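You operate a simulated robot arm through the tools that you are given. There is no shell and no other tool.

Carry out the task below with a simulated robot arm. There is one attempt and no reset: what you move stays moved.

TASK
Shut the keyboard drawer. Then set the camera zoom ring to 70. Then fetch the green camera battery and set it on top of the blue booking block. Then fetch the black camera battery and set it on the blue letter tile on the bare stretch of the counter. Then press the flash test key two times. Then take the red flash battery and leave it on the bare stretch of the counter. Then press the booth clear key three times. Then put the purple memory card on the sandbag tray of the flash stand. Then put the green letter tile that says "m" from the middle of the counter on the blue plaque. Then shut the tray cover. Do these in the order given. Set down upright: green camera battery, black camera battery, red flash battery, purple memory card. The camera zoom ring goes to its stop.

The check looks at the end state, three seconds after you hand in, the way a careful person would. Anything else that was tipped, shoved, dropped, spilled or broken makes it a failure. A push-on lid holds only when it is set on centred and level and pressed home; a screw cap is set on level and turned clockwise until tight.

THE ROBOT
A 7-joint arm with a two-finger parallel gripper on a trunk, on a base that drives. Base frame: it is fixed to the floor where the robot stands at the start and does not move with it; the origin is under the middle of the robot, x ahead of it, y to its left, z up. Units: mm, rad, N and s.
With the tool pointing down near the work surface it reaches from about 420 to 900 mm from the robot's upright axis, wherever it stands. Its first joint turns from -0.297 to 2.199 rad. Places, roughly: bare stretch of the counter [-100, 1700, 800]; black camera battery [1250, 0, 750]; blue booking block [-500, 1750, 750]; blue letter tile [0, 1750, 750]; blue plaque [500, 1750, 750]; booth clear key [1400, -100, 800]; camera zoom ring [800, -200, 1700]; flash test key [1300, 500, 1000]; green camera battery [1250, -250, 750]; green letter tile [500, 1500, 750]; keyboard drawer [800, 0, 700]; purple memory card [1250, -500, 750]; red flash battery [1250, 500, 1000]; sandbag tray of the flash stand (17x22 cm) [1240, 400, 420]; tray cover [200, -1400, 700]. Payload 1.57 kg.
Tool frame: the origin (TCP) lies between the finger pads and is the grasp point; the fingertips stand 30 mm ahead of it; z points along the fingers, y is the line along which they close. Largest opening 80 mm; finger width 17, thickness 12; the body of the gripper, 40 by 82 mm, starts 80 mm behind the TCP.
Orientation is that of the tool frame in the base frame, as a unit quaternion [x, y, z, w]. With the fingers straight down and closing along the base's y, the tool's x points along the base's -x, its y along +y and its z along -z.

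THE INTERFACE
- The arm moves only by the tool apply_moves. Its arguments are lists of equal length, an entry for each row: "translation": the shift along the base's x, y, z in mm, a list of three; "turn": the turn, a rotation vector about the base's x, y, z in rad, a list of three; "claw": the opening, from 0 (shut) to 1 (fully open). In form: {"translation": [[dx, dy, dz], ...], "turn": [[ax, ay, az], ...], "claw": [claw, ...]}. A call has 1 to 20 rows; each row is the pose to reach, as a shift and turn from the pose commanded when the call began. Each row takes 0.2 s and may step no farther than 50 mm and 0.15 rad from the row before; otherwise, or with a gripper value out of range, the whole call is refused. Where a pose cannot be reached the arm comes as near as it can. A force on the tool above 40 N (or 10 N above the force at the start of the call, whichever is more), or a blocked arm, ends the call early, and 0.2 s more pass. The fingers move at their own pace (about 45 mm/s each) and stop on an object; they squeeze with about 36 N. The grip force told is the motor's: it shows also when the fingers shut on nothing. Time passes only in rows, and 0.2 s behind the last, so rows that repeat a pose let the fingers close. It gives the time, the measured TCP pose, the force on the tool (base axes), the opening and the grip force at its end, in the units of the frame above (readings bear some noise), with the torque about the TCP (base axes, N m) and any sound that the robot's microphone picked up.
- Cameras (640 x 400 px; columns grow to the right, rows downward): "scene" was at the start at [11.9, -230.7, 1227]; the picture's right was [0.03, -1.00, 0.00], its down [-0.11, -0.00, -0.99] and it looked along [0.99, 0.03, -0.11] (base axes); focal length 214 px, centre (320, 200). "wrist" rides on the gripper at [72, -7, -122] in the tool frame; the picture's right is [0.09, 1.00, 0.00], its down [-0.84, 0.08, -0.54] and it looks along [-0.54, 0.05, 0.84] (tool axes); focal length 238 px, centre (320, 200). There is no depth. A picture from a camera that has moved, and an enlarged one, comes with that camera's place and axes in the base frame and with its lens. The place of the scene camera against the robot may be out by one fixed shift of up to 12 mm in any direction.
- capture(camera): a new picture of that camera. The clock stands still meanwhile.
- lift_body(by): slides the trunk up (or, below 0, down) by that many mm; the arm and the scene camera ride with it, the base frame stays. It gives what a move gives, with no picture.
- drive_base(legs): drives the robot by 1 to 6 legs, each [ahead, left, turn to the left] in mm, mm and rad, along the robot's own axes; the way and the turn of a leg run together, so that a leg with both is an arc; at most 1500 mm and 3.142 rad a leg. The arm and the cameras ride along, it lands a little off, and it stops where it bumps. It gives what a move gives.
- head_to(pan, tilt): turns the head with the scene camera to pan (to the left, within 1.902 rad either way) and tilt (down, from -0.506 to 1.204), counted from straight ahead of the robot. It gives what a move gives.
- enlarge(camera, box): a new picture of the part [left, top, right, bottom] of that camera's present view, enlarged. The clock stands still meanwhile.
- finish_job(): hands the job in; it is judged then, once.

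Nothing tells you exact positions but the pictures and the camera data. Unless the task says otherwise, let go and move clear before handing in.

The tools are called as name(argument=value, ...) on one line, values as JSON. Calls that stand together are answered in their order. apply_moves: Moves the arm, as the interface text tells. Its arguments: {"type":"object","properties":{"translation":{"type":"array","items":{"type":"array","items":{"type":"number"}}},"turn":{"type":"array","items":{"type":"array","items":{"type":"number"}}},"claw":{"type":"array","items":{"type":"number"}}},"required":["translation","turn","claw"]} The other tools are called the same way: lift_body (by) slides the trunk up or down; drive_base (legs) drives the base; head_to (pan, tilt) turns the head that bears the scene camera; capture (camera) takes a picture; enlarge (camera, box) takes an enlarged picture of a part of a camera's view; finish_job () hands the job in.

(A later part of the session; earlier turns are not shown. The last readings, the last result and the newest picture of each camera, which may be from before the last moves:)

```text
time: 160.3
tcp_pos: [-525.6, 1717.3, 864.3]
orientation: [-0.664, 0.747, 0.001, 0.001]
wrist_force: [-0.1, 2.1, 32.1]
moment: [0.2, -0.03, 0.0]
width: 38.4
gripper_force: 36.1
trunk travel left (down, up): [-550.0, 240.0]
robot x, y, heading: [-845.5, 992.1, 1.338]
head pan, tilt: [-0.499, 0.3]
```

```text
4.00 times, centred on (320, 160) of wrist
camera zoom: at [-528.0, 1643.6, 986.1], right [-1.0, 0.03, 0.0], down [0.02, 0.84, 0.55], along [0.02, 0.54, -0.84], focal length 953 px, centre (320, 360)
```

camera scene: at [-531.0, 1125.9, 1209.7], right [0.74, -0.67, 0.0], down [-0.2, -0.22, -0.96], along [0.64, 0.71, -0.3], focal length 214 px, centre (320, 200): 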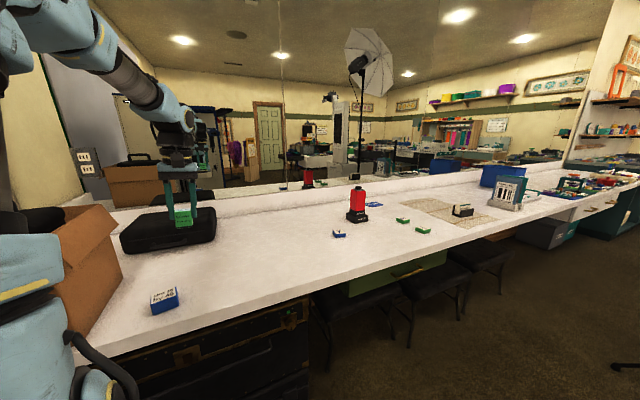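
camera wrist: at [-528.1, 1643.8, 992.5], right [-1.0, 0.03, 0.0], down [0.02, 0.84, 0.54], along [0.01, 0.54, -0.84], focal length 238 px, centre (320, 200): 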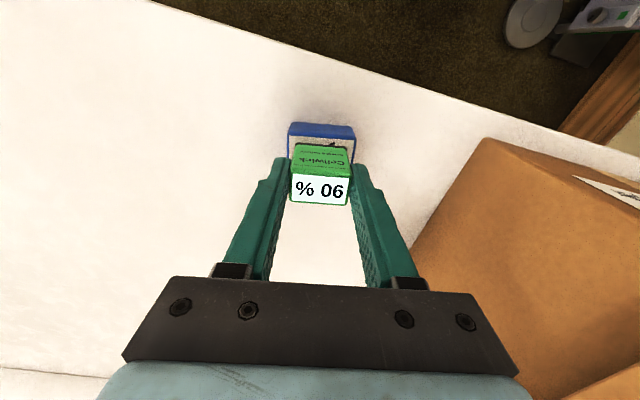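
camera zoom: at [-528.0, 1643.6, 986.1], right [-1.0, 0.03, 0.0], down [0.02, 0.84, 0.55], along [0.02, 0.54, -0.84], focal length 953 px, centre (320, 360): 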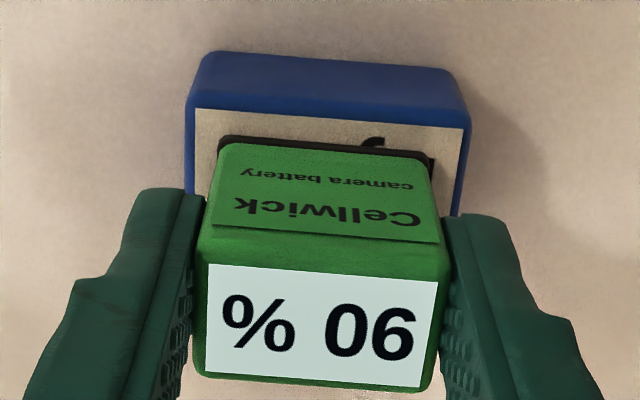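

It's resting on the block. I'll ease off the pressure, open, and rise straight up.

apply_moves(translation=[[0, 0, 1], [0, 0, 1], [0, 0, 1], [0, 0, 1]], turn=[[0, 0, 0], [0, 0, 0], [0, 0, 0], [0, 0, 0]], claw=[0, 0.55, 0.65, 0.65])

apply_moves(translation=[[0, 0, 5], [0, 0, 12], [0, 0, 24], [0, 0, 44], [0, 0, 70], [0, 0, 100]], turn=[[0, 0, 0], [0, 0, 0], [0, 0, 0], [0, 0, 0], [0, 0, 0], [0, 0, 0]], claw=[0.65, 0.65, 0.65, 0.65, 0.65, 0.65])

capture(camera="wrist")

enlarge(camera="wrist", box=[240, 80, 400, 180])

```text
time: 161.3
tcp_pos: [-526.1, 1715.7, 863.9]
orientation: [-0.663, 0.749, -0.001, -0.001]
wrist_force: [-0.5, -0.8, 0.4]
moment: [0.04, 0.01, 0.01]
width: 52.1
gripper_force: 0.1
trunk travel left (down, up): [-550.0, 240.0]
robot x, y, heading: [-842.2, 995.6, 1.342]
head pan, tilt: [-0.499, 0.3]
```

```text
time: 162.7
tcp_pos: [-526.7, 1716.3, 963.8]
orientation: [-0.663, 0.748, -0.001, -0.001]
wrist_force: [-0.2, -0.3, 0.2]
moment: [-0.02, -0.03, 0.0]
width: 52.0
gripper_force: 0.2
trunk travel left (down, up): [-550.0, 240.0]
robot x, y, heading: [-847.6, 998.3, 1.342]
head pan, tilt: [-0.499, 0.3]
```

```text
taken
camera wrist: at [-529.5, 1644.3, 1085.2], right [-1.0, 0.03, 0.0], down [0.02, 0.84, 0.54], along [0.01, 0.54, -0.84], focal length 238 px, centre (320, 200)
```

wrist: 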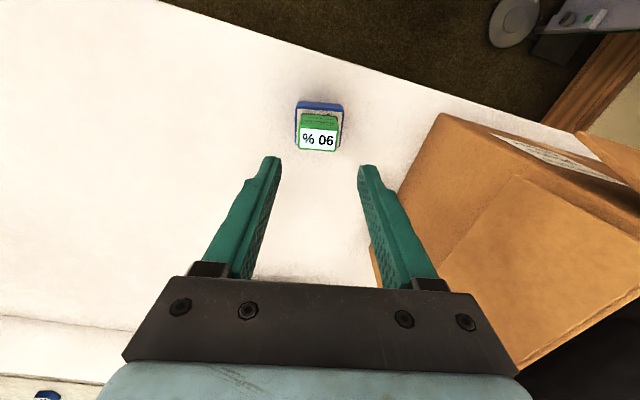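

```text
4.00 times, centred on (320, 130) of wrist
camera zoom: at [-529.5, 1644.3, 1085.2], right [-1.0, 0.03, 0.0], down [0.02, 0.84, 0.54], along [0.01, 0.54, -0.84], focal length 953 px, centre (320, 480)
```

zoom: 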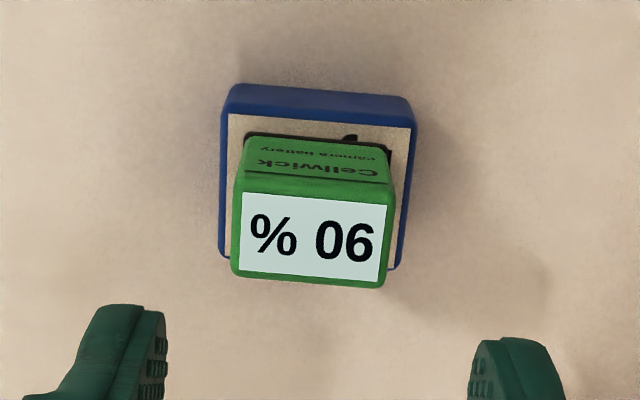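

The green battery stands upright on the booking block. Next is the black battery; I'll retrace my path back to the rear of the booth, first reading the letter tile area once more.

drive_base(legs=[[-661, -414, 0], [-661, -414, 0], [0, 0, 1.534]])

head_to(pan=-0.3, tilt=0.4)

capture(camera="scene")

```text
time: 174.5
tcp_pos: [-1054.3, -153.8, 964.3]
orientation: [0.998, -0.06, 0.0, 0.002]
wrist_force: [-0.7, 0.3, -0.1]
moment: [0.0, 0.0, 0.0]
width: 52.0
gripper_force: 0.2
trunk travel left (down, up): [-550.0, 240.0]
robot x, y, heading: [-334.3, -469.9, 2.912]
head pan, tilt: [-0.499, 0.3]
```

```text
time: 175.2
tcp_pos: [-1054.7, -154.4, 963.7]
orientation: [0.998, -0.059, 0.0, 0.001]
wrist_force: [0.0, -0.3, 0.2]
moment: [-0.01, -0.01, 0.0]
width: 52.0
gripper_force: 0.1
trunk travel left (down, up): [-550.0, 240.0]
robot x, y, heading: [-338.2, -464.3, 2.912]
head pan, tilt: [-0.3, 0.4]
```

```text
taken
camera scene: at [-284.2, -220.0, 1200.5], right [0.51, 0.86, 0.0], down [0.34, -0.2, -0.92], along [-0.79, 0.47, -0.39], focal length 214 px, centre (320, 200)
```

scene: 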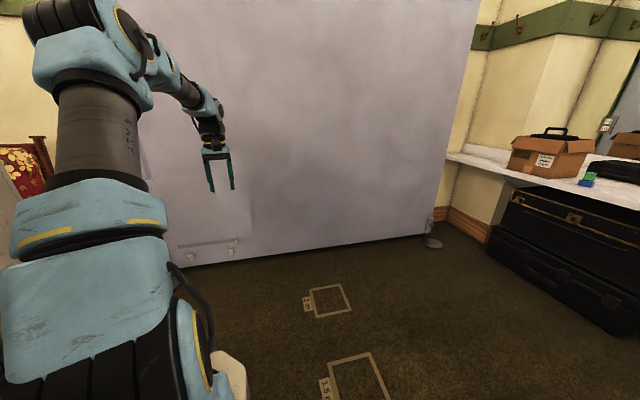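

Small heading correction, then reverse down the aisle along the same line.

drive_base(legs=[[0, 0, -0.036], [0, 27, 0], [-1108, 0, 0], [-1108, 0, 0]])

```text
time: 186.9
tcp_pos: [1091.0, -734.2, 964.3]
orientation: [0.996, -0.084, 0.0, 0.0]
wrist_force: [0.1, 0.0, -0.3]
moment: [0.02, 0.02, 0.02]
width: 51.8
gripper_force: 0.0
trunk travel left (down, up): [-550.0, 240.0]
robot x, y, heading: [1791.1, -1085.8, 2.858]
head pan, tilt: [-0.3, 0.4]
```

apply_moves(translation=[[0, 0, 20], [0, 0, 40]], turn=[[0, 0, 0], [0, 0, 0]], claw=[0.65, 0.65])

drive_base(legs=[[0, 0, 0.02], [0, -546, 0]])

capture(camera="wrist")

```text
time: 187.5
tcp_pos: [1089.5, -735.4, 1003.0]
orientation: [0.996, -0.084, 0.002, 0.0]
wrist_force: [-0.2, -0.2, 0.0]
moment: [-0.02, -0.02, 0.04]
width: 52.0
gripper_force: 0.1
trunk travel left (down, up): [-550.0, 240.0]
robot x, y, heading: [1792.5, -1086.1, 2.858]
head pan, tilt: [-0.3, 0.4]
```

```text
time: 191.0
tcp_pos: [1221.2, -227.4, 1001.6]
orientation: [0.997, -0.073, 0.0, 0.001]
wrist_force: [0.4, 0.6, 0.6]
moment: [0.01, 0.04, -0.03]
width: 51.8
gripper_force: 0.1
trunk travel left (down, up): [-550.0, 240.0]
robot x, y, heading: [1926.9, -558.8, 2.883]
head pan, tilt: [-0.3, 0.4]
```

```text
taken
camera wrist: at [1292.0, -231.3, 1124.1], right [-0.06, -1.0, 0.0], down [-0.84, 0.05, 0.54], along [-0.54, 0.03, -0.84], focal length 238 px, centre (320, 200)
```

wrist: 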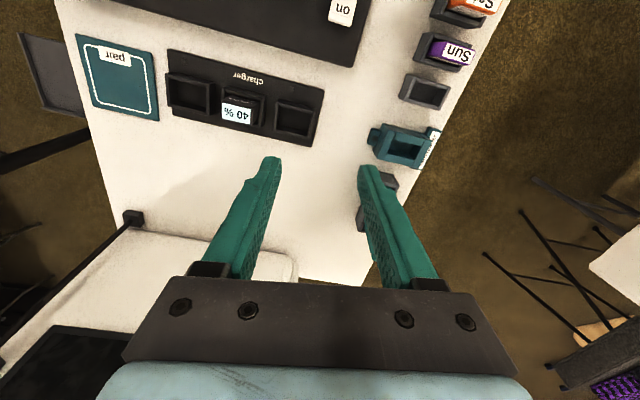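

The black battery (40%) is at about (1228, -122). I'll realign the tool with the charger and go over it.

apply_moves(translation=[[2, 30, -10], [5, 65, -20], [8, 105, -40], [8, 105, -75], [8, 105, -110]], turn=[[0, 0, -0.05], [0, 0, -0.1], [0, 0, -0.137], [0, 0, -0.137], [0, 0, -0.137]], claw=[0.7, 0.7, 0.7, 0.7, 0.7])

enlarge(camera="wrist", box=[240, 90, 400, 190])

```text
time: 192.2
tcp_pos: [1226.4, -121.9, 891.5]
orientation: [0.99, -0.142, 0.0, 0.0]
wrist_force: [-0.2, 0.2, -0.5]
moment: [-0.03, 0.06, 0.01]
width: 56.1
gripper_force: 0.0
trunk travel left (down, up): [-550.0, 240.0]
robot x, y, heading: [1935.7, -562.8, 2.88]
head pan, tilt: [-0.3, 0.4]
```

```text
4.00 times, centred on (320, 140) of wrist
camera zoom: at [1297.7, -135.4, 1012.9], right [-0.19, -0.98, 0.0], down [-0.82, 0.16, 0.54], along [-0.53, 0.1, -0.84], focal length 953 px, centre (320, 440)
```

zoom: 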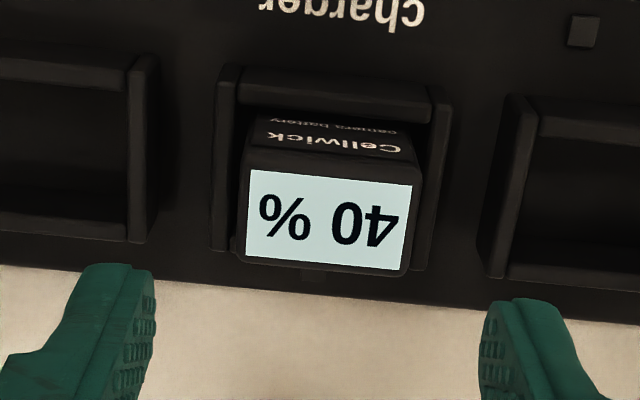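

apply_moves(translation=[[2, -2.6, -20], [2, -2.6, -45], [2, -2.6, -60], [2, -2.6, -69.5], [2, -2.6, -69.5]], turn=[[0, 0, 0], [0, 0, 0], [0, 0, 0], [0, 0, 0], [0, 0, 0]], claw=[0.7, 0.7, 0.7, 0.7, 0.7])

capture(camera="wrist")

```text
time: 193.4
tcp_pos: [1229.0, -125.3, 823.3]
orientation: [0.99, -0.142, 0.0, -0.001]
wrist_force: [0.4, 0.1, -0.6]
moment: [-0.04, -0.01, 0.03]
width: 55.9
gripper_force: 0.0
trunk travel left (down, up): [-550.0, 240.0]
robot x, y, heading: [1932.8, -563.9, 2.885]
head pan, tilt: [-0.3, 0.4]
```

```text
taken
camera wrist: at [1300.3, -139.0, 944.7], right [-0.19, -0.98, 0.0], down [-0.83, 0.16, 0.54], along [-0.53, 0.1, -0.84], focal length 238 px, centre (320, 200)
```

wrist: 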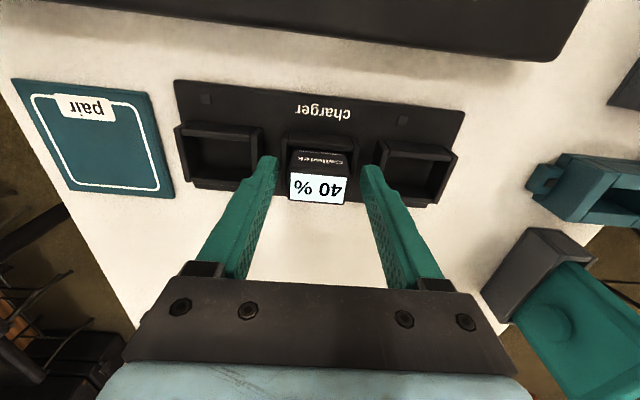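

Centred. Closing, then lifting slowly.

apply_moves(translation=[[0, 0, -1], [0, 0, -1], [0, 0, -1], [0, 0, -1]], turn=[[0, 0, 0], [0, 0, 0], [0, 0, 0], [0, 0, 0]], claw=[0, 0, 0, 0])

apply_moves(translation=[[0, 0, 1], [0, 0, 2], [0, 0, 3], [0, 0, 4], [0, 0, 5], [0, 0, 6], [0, 0, 8], [0, 0, 10], [0, 0, 12], [0, 0, 15], [0, 0, 18], [0, 0, 21], [0, 0, 25], [0, 0, 29], [0, 0, 34], [0, 0, 40], [0, 0, 46], [0, 0, 52]], turn=[[0, 0, 0], [0, 0, 0], [0, 0, 0], [0, 0, 0], [0, 0, 0], [0, 0, 0], [0, 0, 0], [0, 0, 0], [0, 0, 0], [0, 0, 0], [0, 0, 0], [0, 0, 0], [0, 0, 0], [0, 0, 0], [0, 0, 0], [0, 0, 0], [0, 0, 0], [0, 0, 0]], claw=[0, 0, 0, 0, 0, 0, 0, 0, 0, 0, 0, 0, 0, 0, 0, 0, 0, 0])

capture(camera="wrist")

```text
time: 194.4
tcp_pos: [1229.5, -123.9, 822.6]
orientation: [0.99, -0.142, 0.0, 0.0]
wrist_force: [1.1, 0.8, 2.4]
moment: [0.06, -0.03, -0.02]
width: 38.0
gripper_force: 35.3
trunk travel left (down, up): [-550.0, 240.0]
robot x, y, heading: [1931.3, -563.6, 2.881]
head pan, tilt: [-0.3, 0.4]
```

```text
time: 198.2
tcp_pos: [1231.5, -125.2, 876.0]
orientation: [0.99, -0.142, 0.0, 0.001]
wrist_force: [-0.5, 0.1, -0.7]
moment: [0.01, -0.01, 0.02]
width: 38.1
gripper_force: 36.2
trunk travel left (down, up): [-550.0, 240.0]
robot x, y, heading: [1934.1, -561.0, 2.883]
head pan, tilt: [-0.3, 0.4]
```

```text
taken
camera wrist: at [1301.1, -138.1, 996.3], right [-0.19, -0.98, 0.0], down [-0.83, 0.16, 0.54], along [-0.53, 0.1, -0.84], focal length 238 px, centre (320, 200)
```

wrist: 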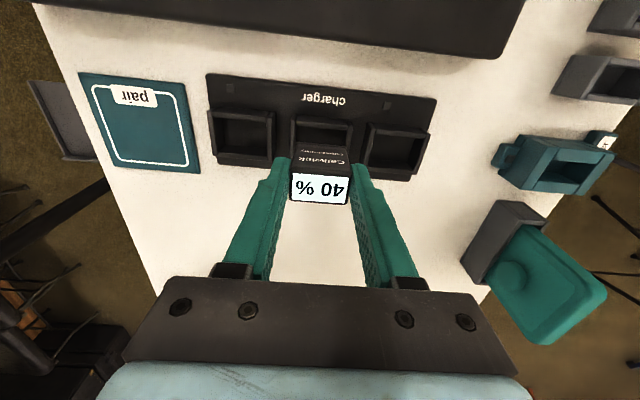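

I have the black battery. I'll raise it and drive the same way round to the counter, in front of the blue "y" tile at about (76, 1682).

apply_moves(translation=[[0, 0, 8], [0, 0, 20], [0, 0, 36], [0, 0, 54], [0, 0, 74], [0, 0, 94], [0, 0, 110]], turn=[[0, 0, 0], [0, 0, 0], [0, 0, 0], [0, 0, 0], [0, 0, 0], [0, 0, 0], [0, 0, 0]], claw=[0, 0, 0, 0, 0, 0, 0])

drive_base(legs=[[0, 0, -0.006], [0, 534, 0], [1108, 0, 0], [1108, 0, 0]])

drive_base(legs=[[0, 0, -1.55]])

capture(camera="wrist")

```text
time: 199.8
tcp_pos: [1230.9, -124.1, 984.8]
orientation: [0.99, -0.142, 0.0, 0.0]
wrist_force: [1.0, 0.5, -1.7]
moment: [-0.01, -0.01, -0.01]
width: 38.0
gripper_force: 36.3
trunk travel left (down, up): [-550.0, 240.0]
robot x, y, heading: [1931.8, -563.6, 2.883]
head pan, tilt: [-0.3, 0.4]
```

```text
time: 213.6
tcp_pos: [-1022.6, -83.3, 985.4]
orientation: [0.99, -0.143, 0.0, 0.001]
wrist_force: [0.4, 0.4, -0.3]
moment: [0.02, 0.02, 0.03]
width: 38.3
gripper_force: 35.8
trunk travel left (down, up): [-550.0, 240.0]
robot x, y, heading: [-322.2, -524.4, 2.874]
head pan, tilt: [-0.3, 0.4]
```

```text
time: 217.8
tcp_pos: [82.6, 194.7, 985.0]
orientation: [-0.617, 0.787, 0.0, 0.0]
wrist_force: [0.9, 0.3, 0.0]
moment: [0.04, -0.01, 0.03]
width: 38.2
gripper_force: 36.3
trunk travel left (down, up): [-550.0, 240.0]
robot x, y, heading: [-322.0, -524.7, 1.354]
head pan, tilt: [-0.3, 0.4]
```

```text
taken
camera wrist: at [72.8, 122.7, 1105.7], right [-0.99, 0.15, 0.0], down [0.13, 0.83, 0.54], along [0.08, 0.54, -0.84], focal length 238 px, centre (320, 200)
```

wrist: 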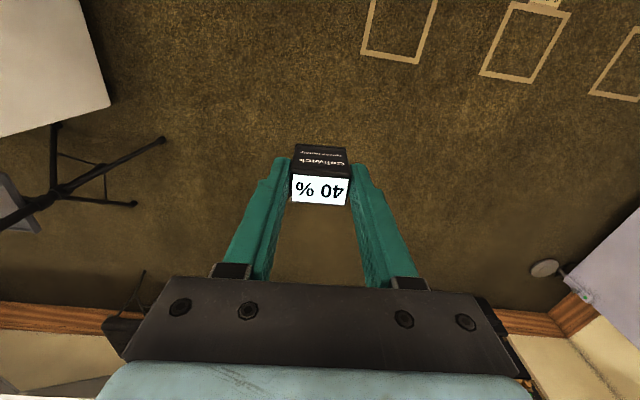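

drive_base(legs=[[0, 0, -0.028], [1450, 369, 0]])

capture(camera="wrist")

head_to(pan=-0.1, tilt=0.5)

capture(camera="scene")

```text
time: 225.5
tcp_pos: [132.7, 1661.3, 984.9]
orientation: [-0.595, 0.804, 0.0, 0.0]
wrist_force: [-0.3, 0.1, -1.1]
moment: [0.01, -0.01, 0.0]
width: 38.3
gripper_force: 36.2
trunk travel left (down, up): [-550.0, 240.0]
robot x, y, heading: [-312.9, 964.4, 1.301]
head pan, tilt: [-0.3, 0.4]
```

```text
taken
camera wrist: at [117.7, 1589.7, 1105.7], right [-0.98, 0.2, 0.0], down [0.17, 0.82, 0.54], along [0.11, 0.53, -0.84], focal length 238 px, centre (320, 200)
```

wrist: 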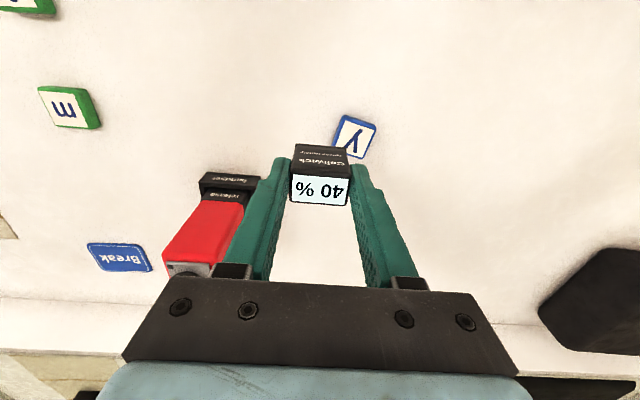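

```text
time: 226.2
tcp_pos: [132.5, 1661.3, 985.2]
orientation: [-0.595, 0.804, 0.0, 0.0]
wrist_force: [-0.1, 0.9, -0.3]
moment: [0.01, 0.01, -0.02]
width: 38.1
gripper_force: 36.2
trunk travel left (down, up): [-550.0, 240.0]
robot x, y, heading: [-313.5, 966.5, 1.304]
head pan, tilt: [-0.099, 0.499]
```

```text
taken
camera scene: at [-80.7, 907.6, 1191.3], right [0.93, -0.36, 0.0], down [-0.17, -0.45, -0.88], along [0.32, 0.82, -0.48], focal length 214 px, centre (320, 200)
```

scene: 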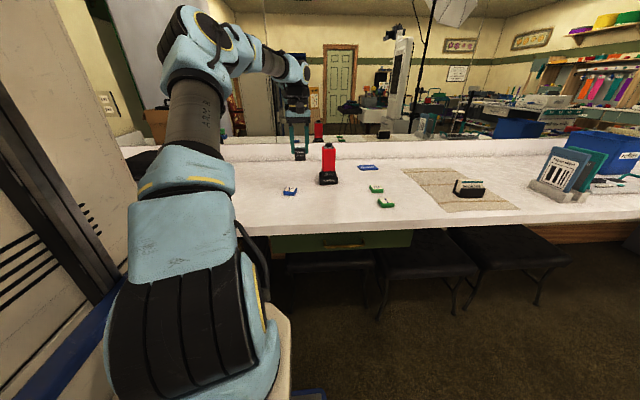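

The blue "y" tile is just beyond the battery at about (94, 1694); the "m" tile and the blue "Break" plaque are to the side. I'll enlarge the tile.

enlarge(camera="wrist", box=[270, 80, 430, 180])

enlarge(camera="scene", box=[260, 140, 420, 240])

```text
4.00 times, centred on (350, 130) of wrist
camera zoom: at [117.7, 1589.7, 1105.7], right [-0.98, 0.2, 0.0], down [0.17, 0.82, 0.54], along [0.11, 0.53, -0.84], focal length 953 px, centre (200, 480)
```

zoom: 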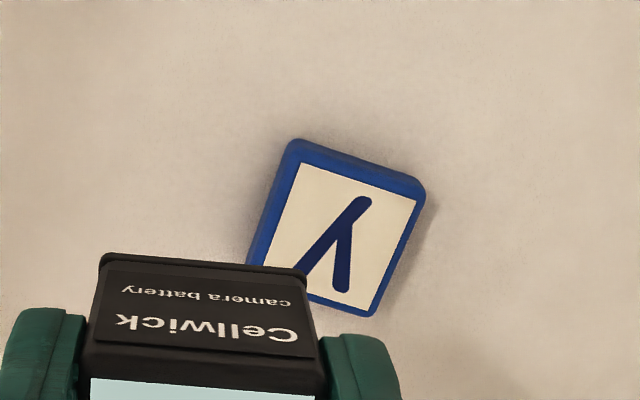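

```text
4.00 times, centred on (340, 190) of scene
camera zoom: at [-80.7, 907.6, 1191.3], right [0.93, -0.36, 0.0], down [-0.17, -0.45, -0.88], along [0.32, 0.82, -0.48], focal length 858 px, centre (240, 240)
```

zoom: 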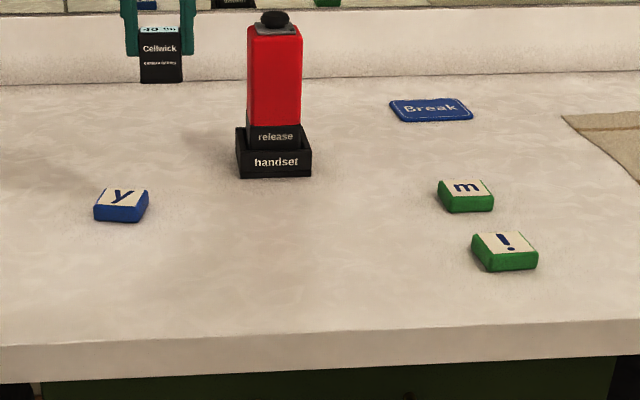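

Tile top centre is (95, 1695, 808), rotated about -0.5 rad. I'll align the battery with the tile and come down over it.

apply_moves(translation=[[-10, 8, -10], [-20, 16, -25], [-30, 24, -45], [-38.8, 31.6, -65], [-38.8, 31.6, -85], [-38.8, 31.6, -100], [-38.8, 31.6, -110]], turn=[[0, 0, -0.05], [0, 0, -0.1], [0, 0, -0.16], [0, 0, -0.21], [0, 0, -0.21], [0, 0, -0.21], [0, 0, -0.21]], claw=[0, 0, 0, 0, 0, 0, 0])

capture(camera="wrist")

enlarge(camera="wrist", box=[240, 90, 400, 190])

```text
time: 227.8
tcp_pos: [92.8, 1692.6, 874.6]
orientation: [-0.508, 0.861, 0.001, -0.002]
wrist_force: [-0.5, 0.0, -1.3]
moment: [-0.01, 0.0, 0.0]
width: 37.8
gripper_force: 36.6
trunk travel left (down, up): [-550.0, 240.0]
robot x, y, heading: [-312.4, 964.8, 1.299]
head pan, tilt: [-0.099, 0.499]
```

```text
taken
camera wrist: at [64.2, 1626.0, 995.8], right [-0.92, 0.4, 0.0], down [0.34, 0.77, 0.54], along [0.22, 0.5, -0.84], focal length 238 px, centre (320, 200)
```

wrist: 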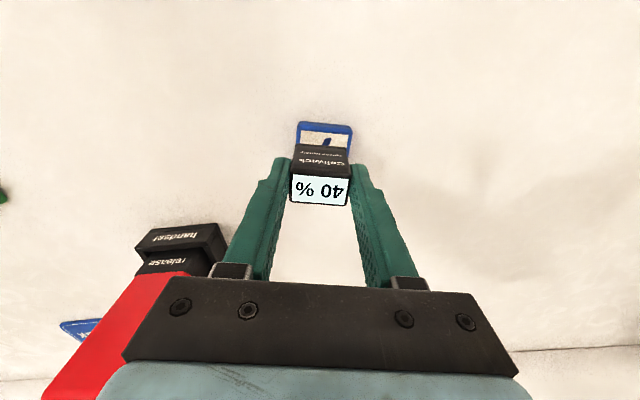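

```text
4.00 times, centred on (320, 140) of wrist
camera zoom: at [64.2, 1626.0, 995.8], right [-0.92, 0.4, 0.0], down [0.34, 0.77, 0.54], along [0.22, 0.5, -0.84], focal length 953 px, centre (320, 440)
```

zoom: 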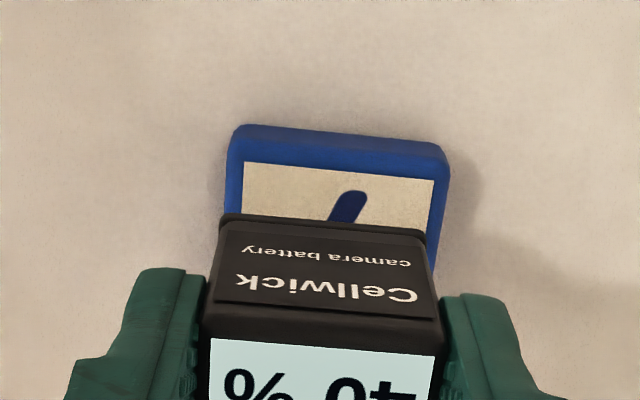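

Nearly aligned; a 2–3 mm correction, then I'll lower it onto the tile.

apply_moves(translation=[[-2, 2, -4], [-2, 2, -8], [-2, 2, -11], [-2, 2, -13], [-2, 2, -15]], turn=[[0, 0, 0], [0, 0, 0], [0, 0, 0], [0, 0, 0], [0, 0, 0]], claw=[0, 0, 0, 0, 0])

apply_moves(translation=[[0, 0, -1.5], [0, 0, -3]], turn=[[0, 0, 0], [0, 0, 0]], claw=[0, 0])

enlarge(camera="wrist", box=[240, 90, 400, 190])

```text
time: 229.0
tcp_pos: [90.4, 1694.7, 859.5]
orientation: [-0.507, 0.862, 0.001, -0.002]
wrist_force: [0.8, -0.6, -0.5]
moment: [0.0, 0.02, 0.01]
width: 38.2
gripper_force: 36.0
trunk travel left (down, up): [-550.0, 240.0]
robot x, y, heading: [-314.3, 966.5, 1.3]
head pan, tilt: [-0.099, 0.499]
```

```text
time: 229.6
tcp_pos: [91.2, 1694.1, 856.8]
orientation: [-0.508, 0.862, 0.0, 0.0]
wrist_force: [-0.5, 0.0, -0.4]
moment: [0.01, -0.02, 0.0]
width: 38.1
gripper_force: 36.1
trunk travel left (down, up): [-550.0, 240.0]
robot x, y, heading: [-315.0, 962.7, 1.297]
head pan, tilt: [-0.099, 0.499]
```

```text
4.00 times, centred on (320, 140) of wrist
camera zoom: at [62.4, 1627.6, 978.2], right [-0.92, 0.4, 0.0], down [0.34, 0.77, 0.54], along [0.22, 0.5, -0.84], focal length 953 px, centre (320, 440)
```

zoom: 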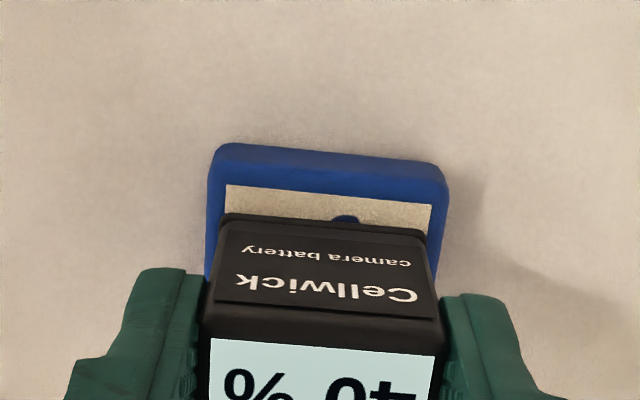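

apply_moves(translation=[[0, 0, -1], [0, 0, -2], [0, 0, -3]], turn=[[0, 0, 0], [0, 0, 0], [0, 0, 0]], claw=[0, 0, 0])

apply_moves(translation=[[0, 0, -1], [0, 0, -2]], turn=[[0, 0, 0], [0, 0, 0]], claw=[0, 0])

```text
time: 230.4
tcp_pos: [92.2, 1693.2, 853.5]
orientation: [-0.508, 0.861, 0.0, 0.0]
wrist_force: [0.4, -0.5, -1.1]
moment: [-0.01, -0.01, 0.03]
width: 38.3
gripper_force: 35.7
trunk travel left (down, up): [-550.0, 240.0]
robot x, y, heading: [-309.6, 965.1, 1.301]
head pan, tilt: [-0.099, 0.499]
```

```text
time: 231.0
tcp_pos: [92.1, 1693.5, 853.8]
orientation: [-0.507, 0.862, 0.001, 0.0]
wrist_force: [-1.3, -1.9, 6.5]
moment: [-0.04, 0.06, 0.0]
width: 37.9
gripper_force: 35.6
trunk travel left (down, up): [-550.0, 240.0]
robot x, y, heading: [-311.9, 967.2, 1.305]
head pan, tilt: [-0.099, 0.499]
```

Light contact on the tile. Opening and rising straight up.

apply_moves(translation=[[0, 0, 0], [0, 0, 0], [0, 0, 0], [0, 0, 0]], turn=[[0, 0, 0], [0, 0, 0], [0, 0, 0], [0, 0, 0]], claw=[0.55, 0.65, 0.65, 0.65])

apply_moves(translation=[[0, 0, 5], [0, 0, 12], [0, 0, 24], [0, 0, 44], [0, 0, 70], [0, 0, 100], [0, 0, 130], [0, 0, 150]], turn=[[0, 0, 0], [0, 0, 0], [0, 0, 0], [0, 0, 0], [0, 0, 0], [0, 0, 0], [0, 0, 0], [0, 0, 0]], claw=[0.65, 0.65, 0.65, 0.65, 0.65, 0.65, 0.65, 0.65])

enlarge(camera="wrist", box=[240, 80, 400, 180])

enlarge(camera="scene", box=[260, 140, 420, 240])

```text
time: 232.0
tcp_pos: [92.6, 1693.9, 852.5]
orientation: [-0.508, 0.862, 0.0, 0.0]
wrist_force: [0.0, -0.5, 0.5]
moment: [0.0, 0.0, -0.02]
width: 52.1
gripper_force: 0.0
trunk travel left (down, up): [-550.0, 240.0]
robot x, y, heading: [-310.3, 963.7, 1.299]
head pan, tilt: [-0.099, 0.499]
```

```text
time: 233.8
tcp_pos: [91.6, 1692.9, 1000.4]
orientation: [-0.508, 0.862, 0.0, -0.001]
wrist_force: [0.8, 0.3, -0.1]
moment: [-0.03, 0.0, 0.01]
width: 52.0
gripper_force: 0.1
trunk travel left (down, up): [-550.0, 240.0]
robot x, y, heading: [-314.4, 963.4, 1.299]
head pan, tilt: [-0.099, 0.499]
```

```text
4.00 times, centred on (320, 130) of wrist
camera zoom: at [62.0, 1626.5, 1122.8], right [-0.92, 0.4, 0.0], down [0.34, 0.77, 0.54], along [0.22, 0.5, -0.84], focal length 953 px, centre (320, 480)
```

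zoom: 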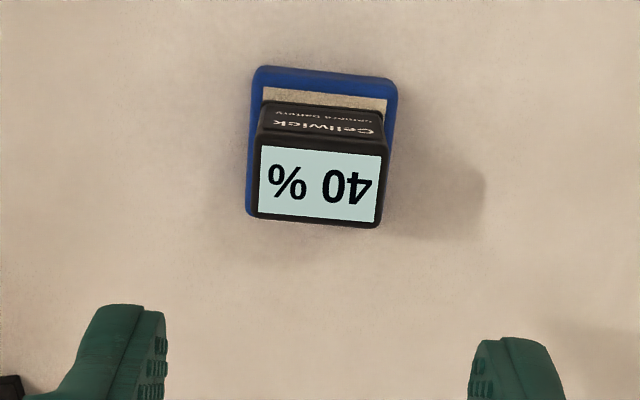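

```text
4.00 times, centred on (340, 190) of scene
camera zoom: at [-80.8, 907.7, 1191.3], right [0.93, -0.36, 0.0], down [-0.17, -0.45, -0.88], along [0.32, 0.82, -0.48], focal length 858 px, centre (240, 240)
```

zoom: 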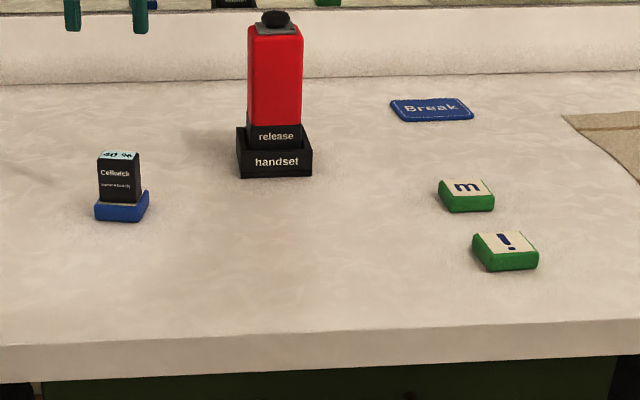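

The black battery stands upright on the blue tile. Next, the flash stand: I'll back away, raise the trunk, turn toward the flash box, and approach it from the open front side.

drive_base(legs=[[-250, 0, 0]])

lift_body(by=200)

drive_base(legs=[[0, 0, -1.49], [650, 80, 0]])

head_to(pan=0.0, tilt=0.4)

capture(camera="scene")

capture(camera="wrist")

```text
time: 235.6
tcp_pos: [25.9, 1452.3, 1000.8]
orientation: [-0.506, 0.863, 0.0, 0.0]
wrist_force: [0.0, -0.5, 0.2]
moment: [-0.02, 0.02, 0.05]
width: 52.0
gripper_force: 0.0
trunk travel left (down, up): [-550.0, 240.0]
robot x, y, heading: [-378.9, 725.9, 1.298]
head pan, tilt: [-0.099, 0.499]
```

```text
time: 237.8
tcp_pos: [25.8, 1452.2, 1201.6]
orientation: [-0.506, 0.863, 0.001, -0.001]
wrist_force: [0.0, 0.6, -0.1]
moment: [-0.01, 0.01, 0.03]
width: 51.9
gripper_force: 0.0
trunk travel left (down, up): [-750.0, 40.0]
robot x, y, heading: [-380.8, 725.2, 1.295]
head pan, tilt: [-0.099, 0.499]
```

```text
time: 245.1
tcp_pos: [1037.6, 351.4, 1201.6]
orientation: [0.206, 0.979, 0.001, 0.0]
wrist_force: [-0.4, -0.7, 0.1]
moment: [0.01, 0.0, 0.05]
width: 51.8
gripper_force: 0.1
trunk travel left (down, up): [-750.0, 40.0]
robot x, y, heading: [274.7, 690.2, -0.178]
head pan, tilt: [-0.099, 0.499]
```

```text
time: 245.7
tcp_pos: [1038.3, 350.6, 1202.2]
orientation: [0.206, 0.979, 0.001, 0.0]
wrist_force: [-0.5, 0.4, -0.6]
moment: [0.01, -0.01, 0.02]
width: 52.1
gripper_force: 0.1
trunk travel left (down, up): [-750.0, 40.0]
robot x, y, heading: [273.0, 688.1, -0.179]
head pan, tilt: [0.0, 0.4]
```

```text
taken
camera scene: at [245.9, 455.1, 1400.4], right [-0.18, -0.98, 0.0], down [-0.38, 0.07, -0.92], along [0.91, -0.16, -0.39], focal length 214 px, centre (320, 200)
```

scene: 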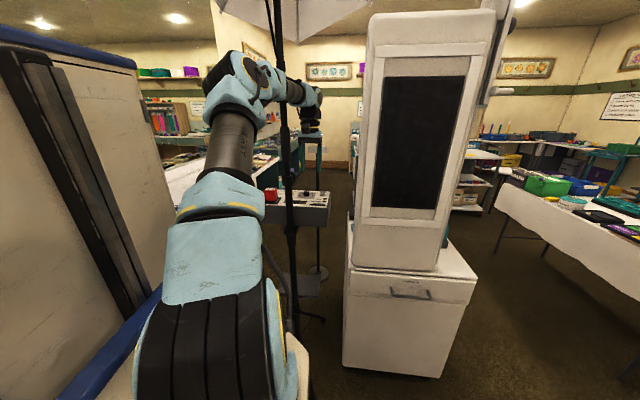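

```text
taken
camera wrist: at [968.6, 372.4, 1322.6], right [0.32, 0.95, 0.0], down [0.8, -0.27, 0.54], along [0.51, -0.17, -0.84], focal length 238 px, centre (320, 200)
```

wrist: 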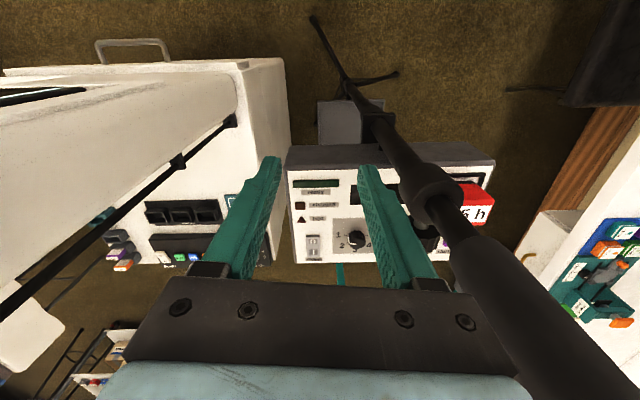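

The flash stand's pole is in front of the box, close to my gripper. Before moving, I'll read the box's key labels from here.

enlarge(camera="wrist", box=[280, 140, 500, 280])

enlarge(camera="scene", box=[255, 170, 345, 240])

```text
2.86 times, centred on (390, 210) of wrist
camera zoom: at [968.6, 372.4, 1322.6], right [0.32, 0.95, 0.0], down [0.8, -0.27, 0.54], along [0.51, -0.17, -0.84], focal length 681 px, centre (120, 171)
```

zoom: 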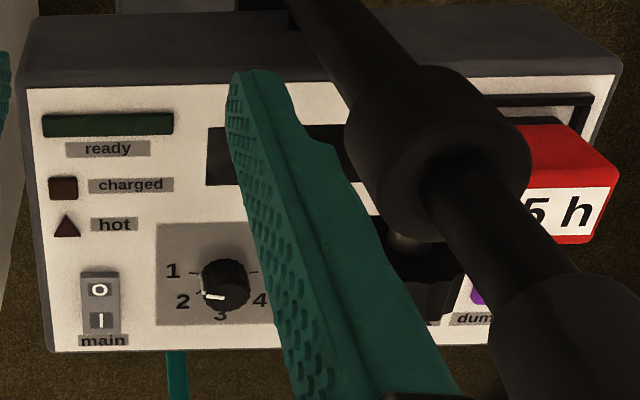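

```text
5.71 times, centred on (300, 205) of scene
camera zoom: at [245.9, 455.1, 1400.4], right [-0.18, -0.98, 0.0], down [-0.38, 0.07, -0.92], along [0.91, -0.16, -0.39], focal length 1226 px, centre (434, 171)
```

zoom: 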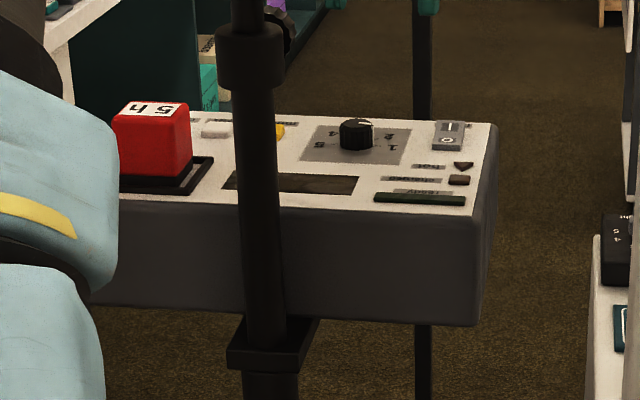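

The purple key is "dump". I'll close the claw to uncover the yellow and white keys and read their labels.

apply_moves(translation=[[0, 0, 0], [0, 0, 0], [0, 0, 0], [0, 0, 0]], turn=[[0, 0, 0], [0, 0, 0], [0, 0, 0], [0, 0, 0]], claw=[0, 0, 0, 0])

enlarge(camera="wrist", box=[330, 170, 490, 270])

```text
time: 246.7
tcp_pos: [1037.6, 350.7, 1200.6]
orientation: [0.206, 0.979, 0.001, 0.0]
wrist_force: [1.0, 0.0, 0.0]
moment: [0.0, 0.03, 0.03]
width: 0.0
gripper_force: 20.2
trunk travel left (down, up): [-750.0, 40.0]
robot x, y, heading: [275.5, 688.6, -0.181]
head pan, tilt: [0.0, 0.4]
```

```text
4.00 times, centred on (410, 220) of wrist
camera zoom: at [968.7, 372.4, 1322.6], right [0.32, 0.95, 0.0], down [0.8, -0.27, 0.54], along [0.51, -0.17, -0.84], focal length 953 px, centre (-40, 120)
```

zoom: 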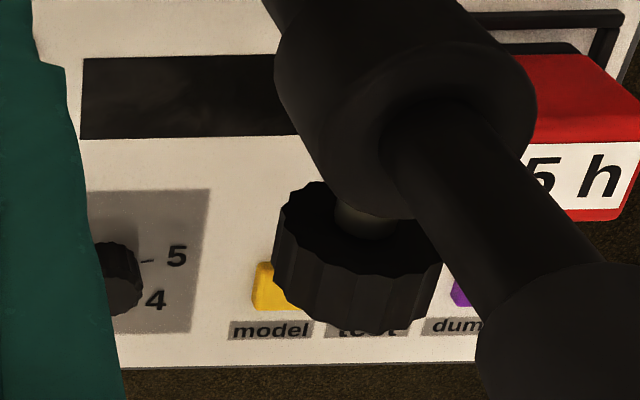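

The white middle key is "test". I'll reposition to the left of the pole: back off, turn parallel to the counter, shift left, then approach so the arm passes the pole with clearance.

drive_base(legs=[[-200, 0, 0], [0, 0, -0.1], [0, 337, 0]])

capture(camera="scene")

```text
time: 250.7
tcp_pos: [900.4, 641.5, 1201.8]
orientation: [0.251, 0.968, 0.0, 0.0]
wrist_force: [0.5, -0.3, -0.2]
moment: [0.0, -0.02, 0.0]
width: 0.0
gripper_force: 21.0
trunk travel left (down, up): [-750.0, 40.0]
robot x, y, heading: [174.6, 1049.3, -0.272]
head pan, tilt: [0.0, 0.4]
```

```text
taken
camera scene: at [121.9, 819.7, 1400.4], right [-0.27, -0.96, 0.0], down [-0.37, 0.1, -0.92], along [0.89, -0.25, -0.39], focal length 214 px, centre (320, 200)
```

scene: 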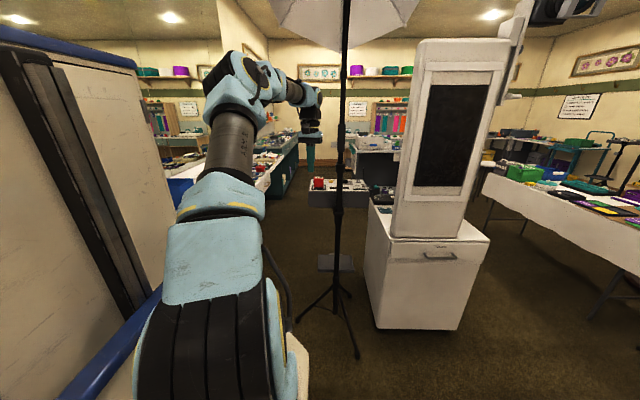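

drive_base(legs=[[300, 0, 0]])

capture(camera="wrist")

capture(camera="scene")

```text
time: 252.7
tcp_pos: [1187.9, 558.7, 1200.9]
orientation: [0.252, 0.968, 0.001, 0.0]
wrist_force: [-0.6, 0.6, 0.0]
moment: [0.03, -0.03, 0.0]
width: 0.2
gripper_force: 21.3
trunk travel left (down, up): [-750.0, 40.0]
robot x, y, heading: [462.7, 968.5, -0.276]
head pan, tilt: [0.0, 0.4]
```

```text
taken
camera wrist: at [1121.7, 587.2, 1322.6], right [0.41, 0.91, 0.0], down [0.77, -0.34, 0.54], along [0.5, -0.22, -0.84], focal length 238 px, centre (320, 200)
```

wrist: 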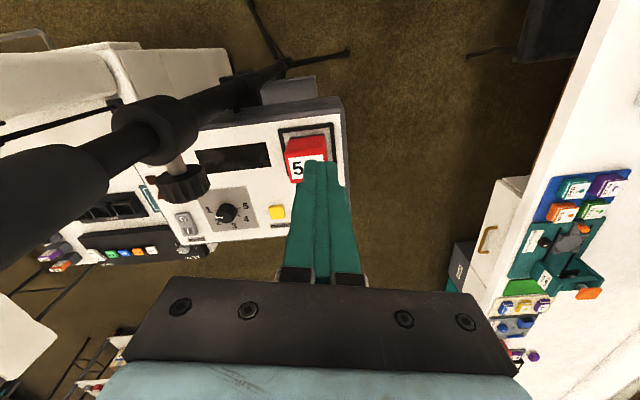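

```text
taken
camera scene: at [410.5, 738.8, 1400.4], right [-0.27, -0.96, 0.0], down [-0.37, 0.11, -0.92], along [0.89, -0.25, -0.39], focal length 214 px, centre (320, 200)
```

scene: 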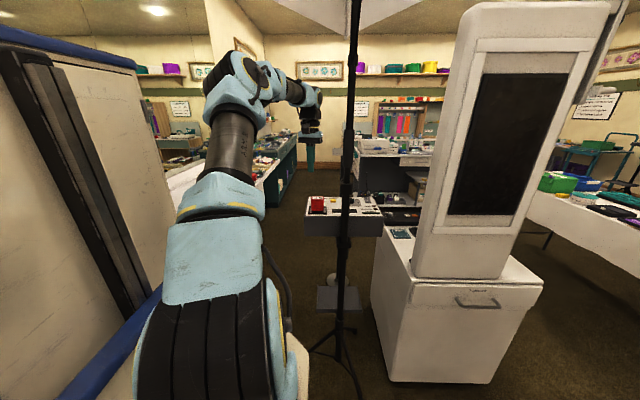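

The red battery and the keys are visible from above. I'll go the remaining ~135 mm ahead so the test key comes into clear view beside the fingers.

drive_base(legs=[[135, 0, 0]])

capture(camera="wrist")

enlarge(camera="wrist", box=[220, 70, 380, 170])

```text
time: 254.0
tcp_pos: [1320.8, 521.0, 1202.0]
orientation: [0.252, 0.968, 0.0, 0.001]
wrist_force: [0.5, 1.0, 0.1]
moment: [0.03, 0.0, 0.0]
width: 0.1
gripper_force: 20.7
trunk travel left (down, up): [-750.0, 40.0]
robot x, y, heading: [589.0, 932.0, -0.274]
head pan, tilt: [0.0, 0.4]
```

```text
taken
camera wrist: at [1254.0, 550.5, 1322.7], right [0.41, 0.91, 0.0], down [0.77, -0.34, 0.54], along [0.5, -0.22, -0.84], focal length 238 px, centre (320, 200)
```

wrist: 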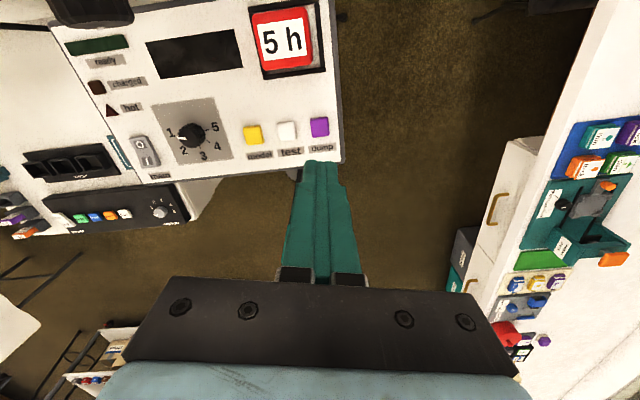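

```text
4.00 times, centred on (300, 120) of wrist
camera zoom: at [1254.0, 550.5, 1322.7], right [0.41, 0.91, 0.0], down [0.77, -0.34, 0.54], along [0.5, -0.22, -0.84], focal length 953 px, centre (400, 520)
```

zoom: 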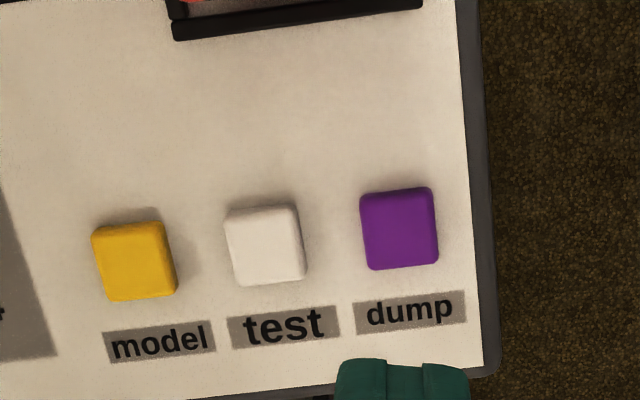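

The test key's top centre is at about (1328, 466, 986). I'll move over it with closed fingers and come down to just above it.

apply_moves(translation=[[2, -14, 0], [4, -28, 0], [6, -42, 0], [7.6, -55, 0], [7.6, -55, -30], [7.6, -55, -65], [7.6, -55, -100], [7.6, -55, -130], [7.6, -55, -155], [7.6, -55, -168]], turn=[[0, 0, 0], [0, 0, 0], [0, 0, 0], [0, 0, 0], [0, 0, 0], [0, 0, 0], [0, 0, 0], [0, 0, 0], [0, 0, 0], [0, 0, 0]], claw=[0, 0, 0, 0, 0, 0, 0, 0, 0, 0])

capture(camera="wrist")

enlarge(camera="wrist", box=[240, 90, 400, 190])

```text
time: 256.2
tcp_pos: [1327.5, 467.1, 1034.3]
orientation: [0.252, 0.968, 0.0, 0.0]
wrist_force: [0.3, -0.7, -0.2]
moment: [0.01, -0.02, 0.06]
width: 0.0
gripper_force: 21.0
trunk travel left (down, up): [-750.0, 40.0]
robot x, y, heading: [592.8, 929.0, -0.274]
head pan, tilt: [0.0, 0.4]
```

```text
taken
camera wrist: at [1261.0, 495.4, 1154.9], right [0.41, 0.91, 0.0], down [0.77, -0.34, 0.54], along [0.5, -0.22, -0.84], focal length 238 px, centre (320, 200)
```

wrist: 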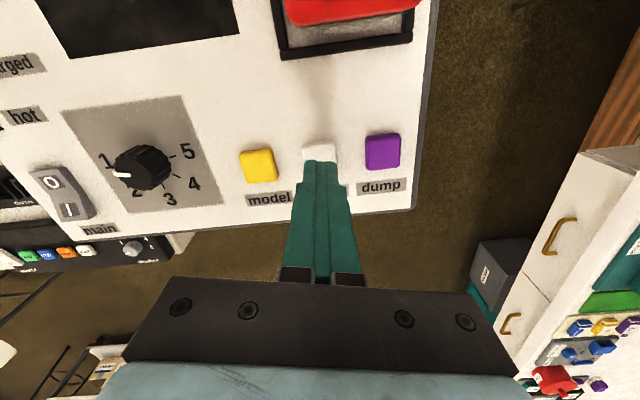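

```text
4.00 times, centred on (320, 140) of wrist
camera zoom: at [1261.0, 495.4, 1154.9], right [0.41, 0.91, 0.0], down [0.77, -0.34, 0.54], along [0.5, -0.22, -0.84], focal length 953 px, centre (320, 440)
```

zoom: 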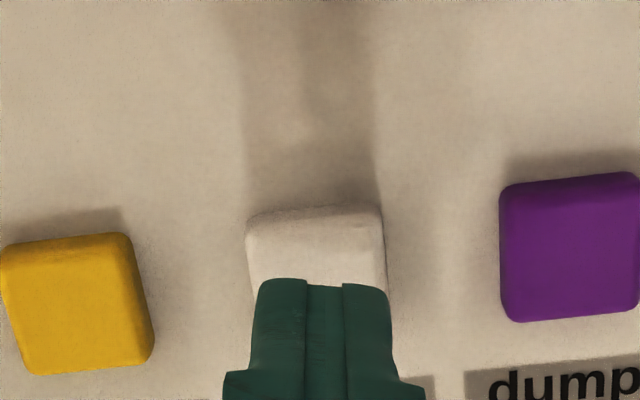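

Well aligned over "test". First press: descend to contact, press, and come back up, checking force and sound.

apply_moves(translation=[[0, 0, -6], [0, 0, -12], [0, 0, -15], [0, 0, -17]], turn=[[0, 0, 0], [0, 0, 0], [0, 0, 0], [0, 0, 0]], claw=[0, 0, 0, 0])

apply_moves(translation=[[0, 0, -1], [0, 0, -2], [0, 0, -3]], turn=[[0, 0, 0], [0, 0, 0], [0, 0, 0]], claw=[0, 0, 0])

```text
time: 257.2
tcp_pos: [1328.1, 467.3, 1017.5]
orientation: [0.253, 0.968, 0.001, 0.0]
wrist_force: [-1.1, 0.0, 1.7]
moment: [-0.01, 0.04, -0.03]
width: 0.3
gripper_force: 21.1
trunk travel left (down, up): [-750.0, 40.0]
robot x, y, heading: [594.0, 930.3, -0.271]
head pan, tilt: [0.0, 0.4]
```

```text
time: 258.0
tcp_pos: [1327.1, 466.5, 1015.7]
orientation: [0.252, 0.968, 0.0, 0.0]
wrist_force: [0.6, -1.0, 6.1]
moment: [-0.02, 0.03, 0.03]
width: 0.1
gripper_force: 21.8
trunk travel left (down, up): [-750.0, 40.0]
robot x, y, heading: [592.9, 930.8, -0.275]
head pan, tilt: [0.0, 0.4]
heard: click
```

A click was heard: first press done. I'll lift clear and press a second time.

apply_moves(translation=[[0, 0, 4], [0, 0, 10], [0, 0, 12], [0, 0, 12]], turn=[[0, 0, 0], [0, 0, 0], [0, 0, 0], [0, 0, 0]], claw=[0, 0, 0, 0])

apply_moves(translation=[[0, 0, -6], [0, 0, -9], [0, 0, -11], [0, 0, -12]], turn=[[0, 0, 0], [0, 0, 0], [0, 0, 0], [0, 0, 0]], claw=[0, 0, 0, 0])

```text
time: 259.0
tcp_pos: [1327.8, 466.9, 1026.5]
orientation: [0.253, 0.968, 0.001, -0.001]
wrist_force: [0.0, -0.4, 0.0]
moment: [-0.02, -0.01, 0.0]
width: 0.0
gripper_force: 21.3
trunk travel left (down, up): [-750.0, 40.0]
robot x, y, heading: [598.1, 928.0, -0.272]
head pan, tilt: [0.0, 0.4]
```

```text
time: 260.0
tcp_pos: [1329.1, 466.1, 1014.1]
orientation: [0.252, 0.968, 0.0, 0.0]
wrist_force: [-1.7, 0.4, 6.2]
moment: [0.0, 0.1, 0.01]
width: 0.2
gripper_force: 21.1
trunk travel left (down, up): [-750.0, 40.0]
robot x, y, heading: [594.0, 926.8, -0.276]
head pan, tilt: [0.0, 0.4]
heard: click
```

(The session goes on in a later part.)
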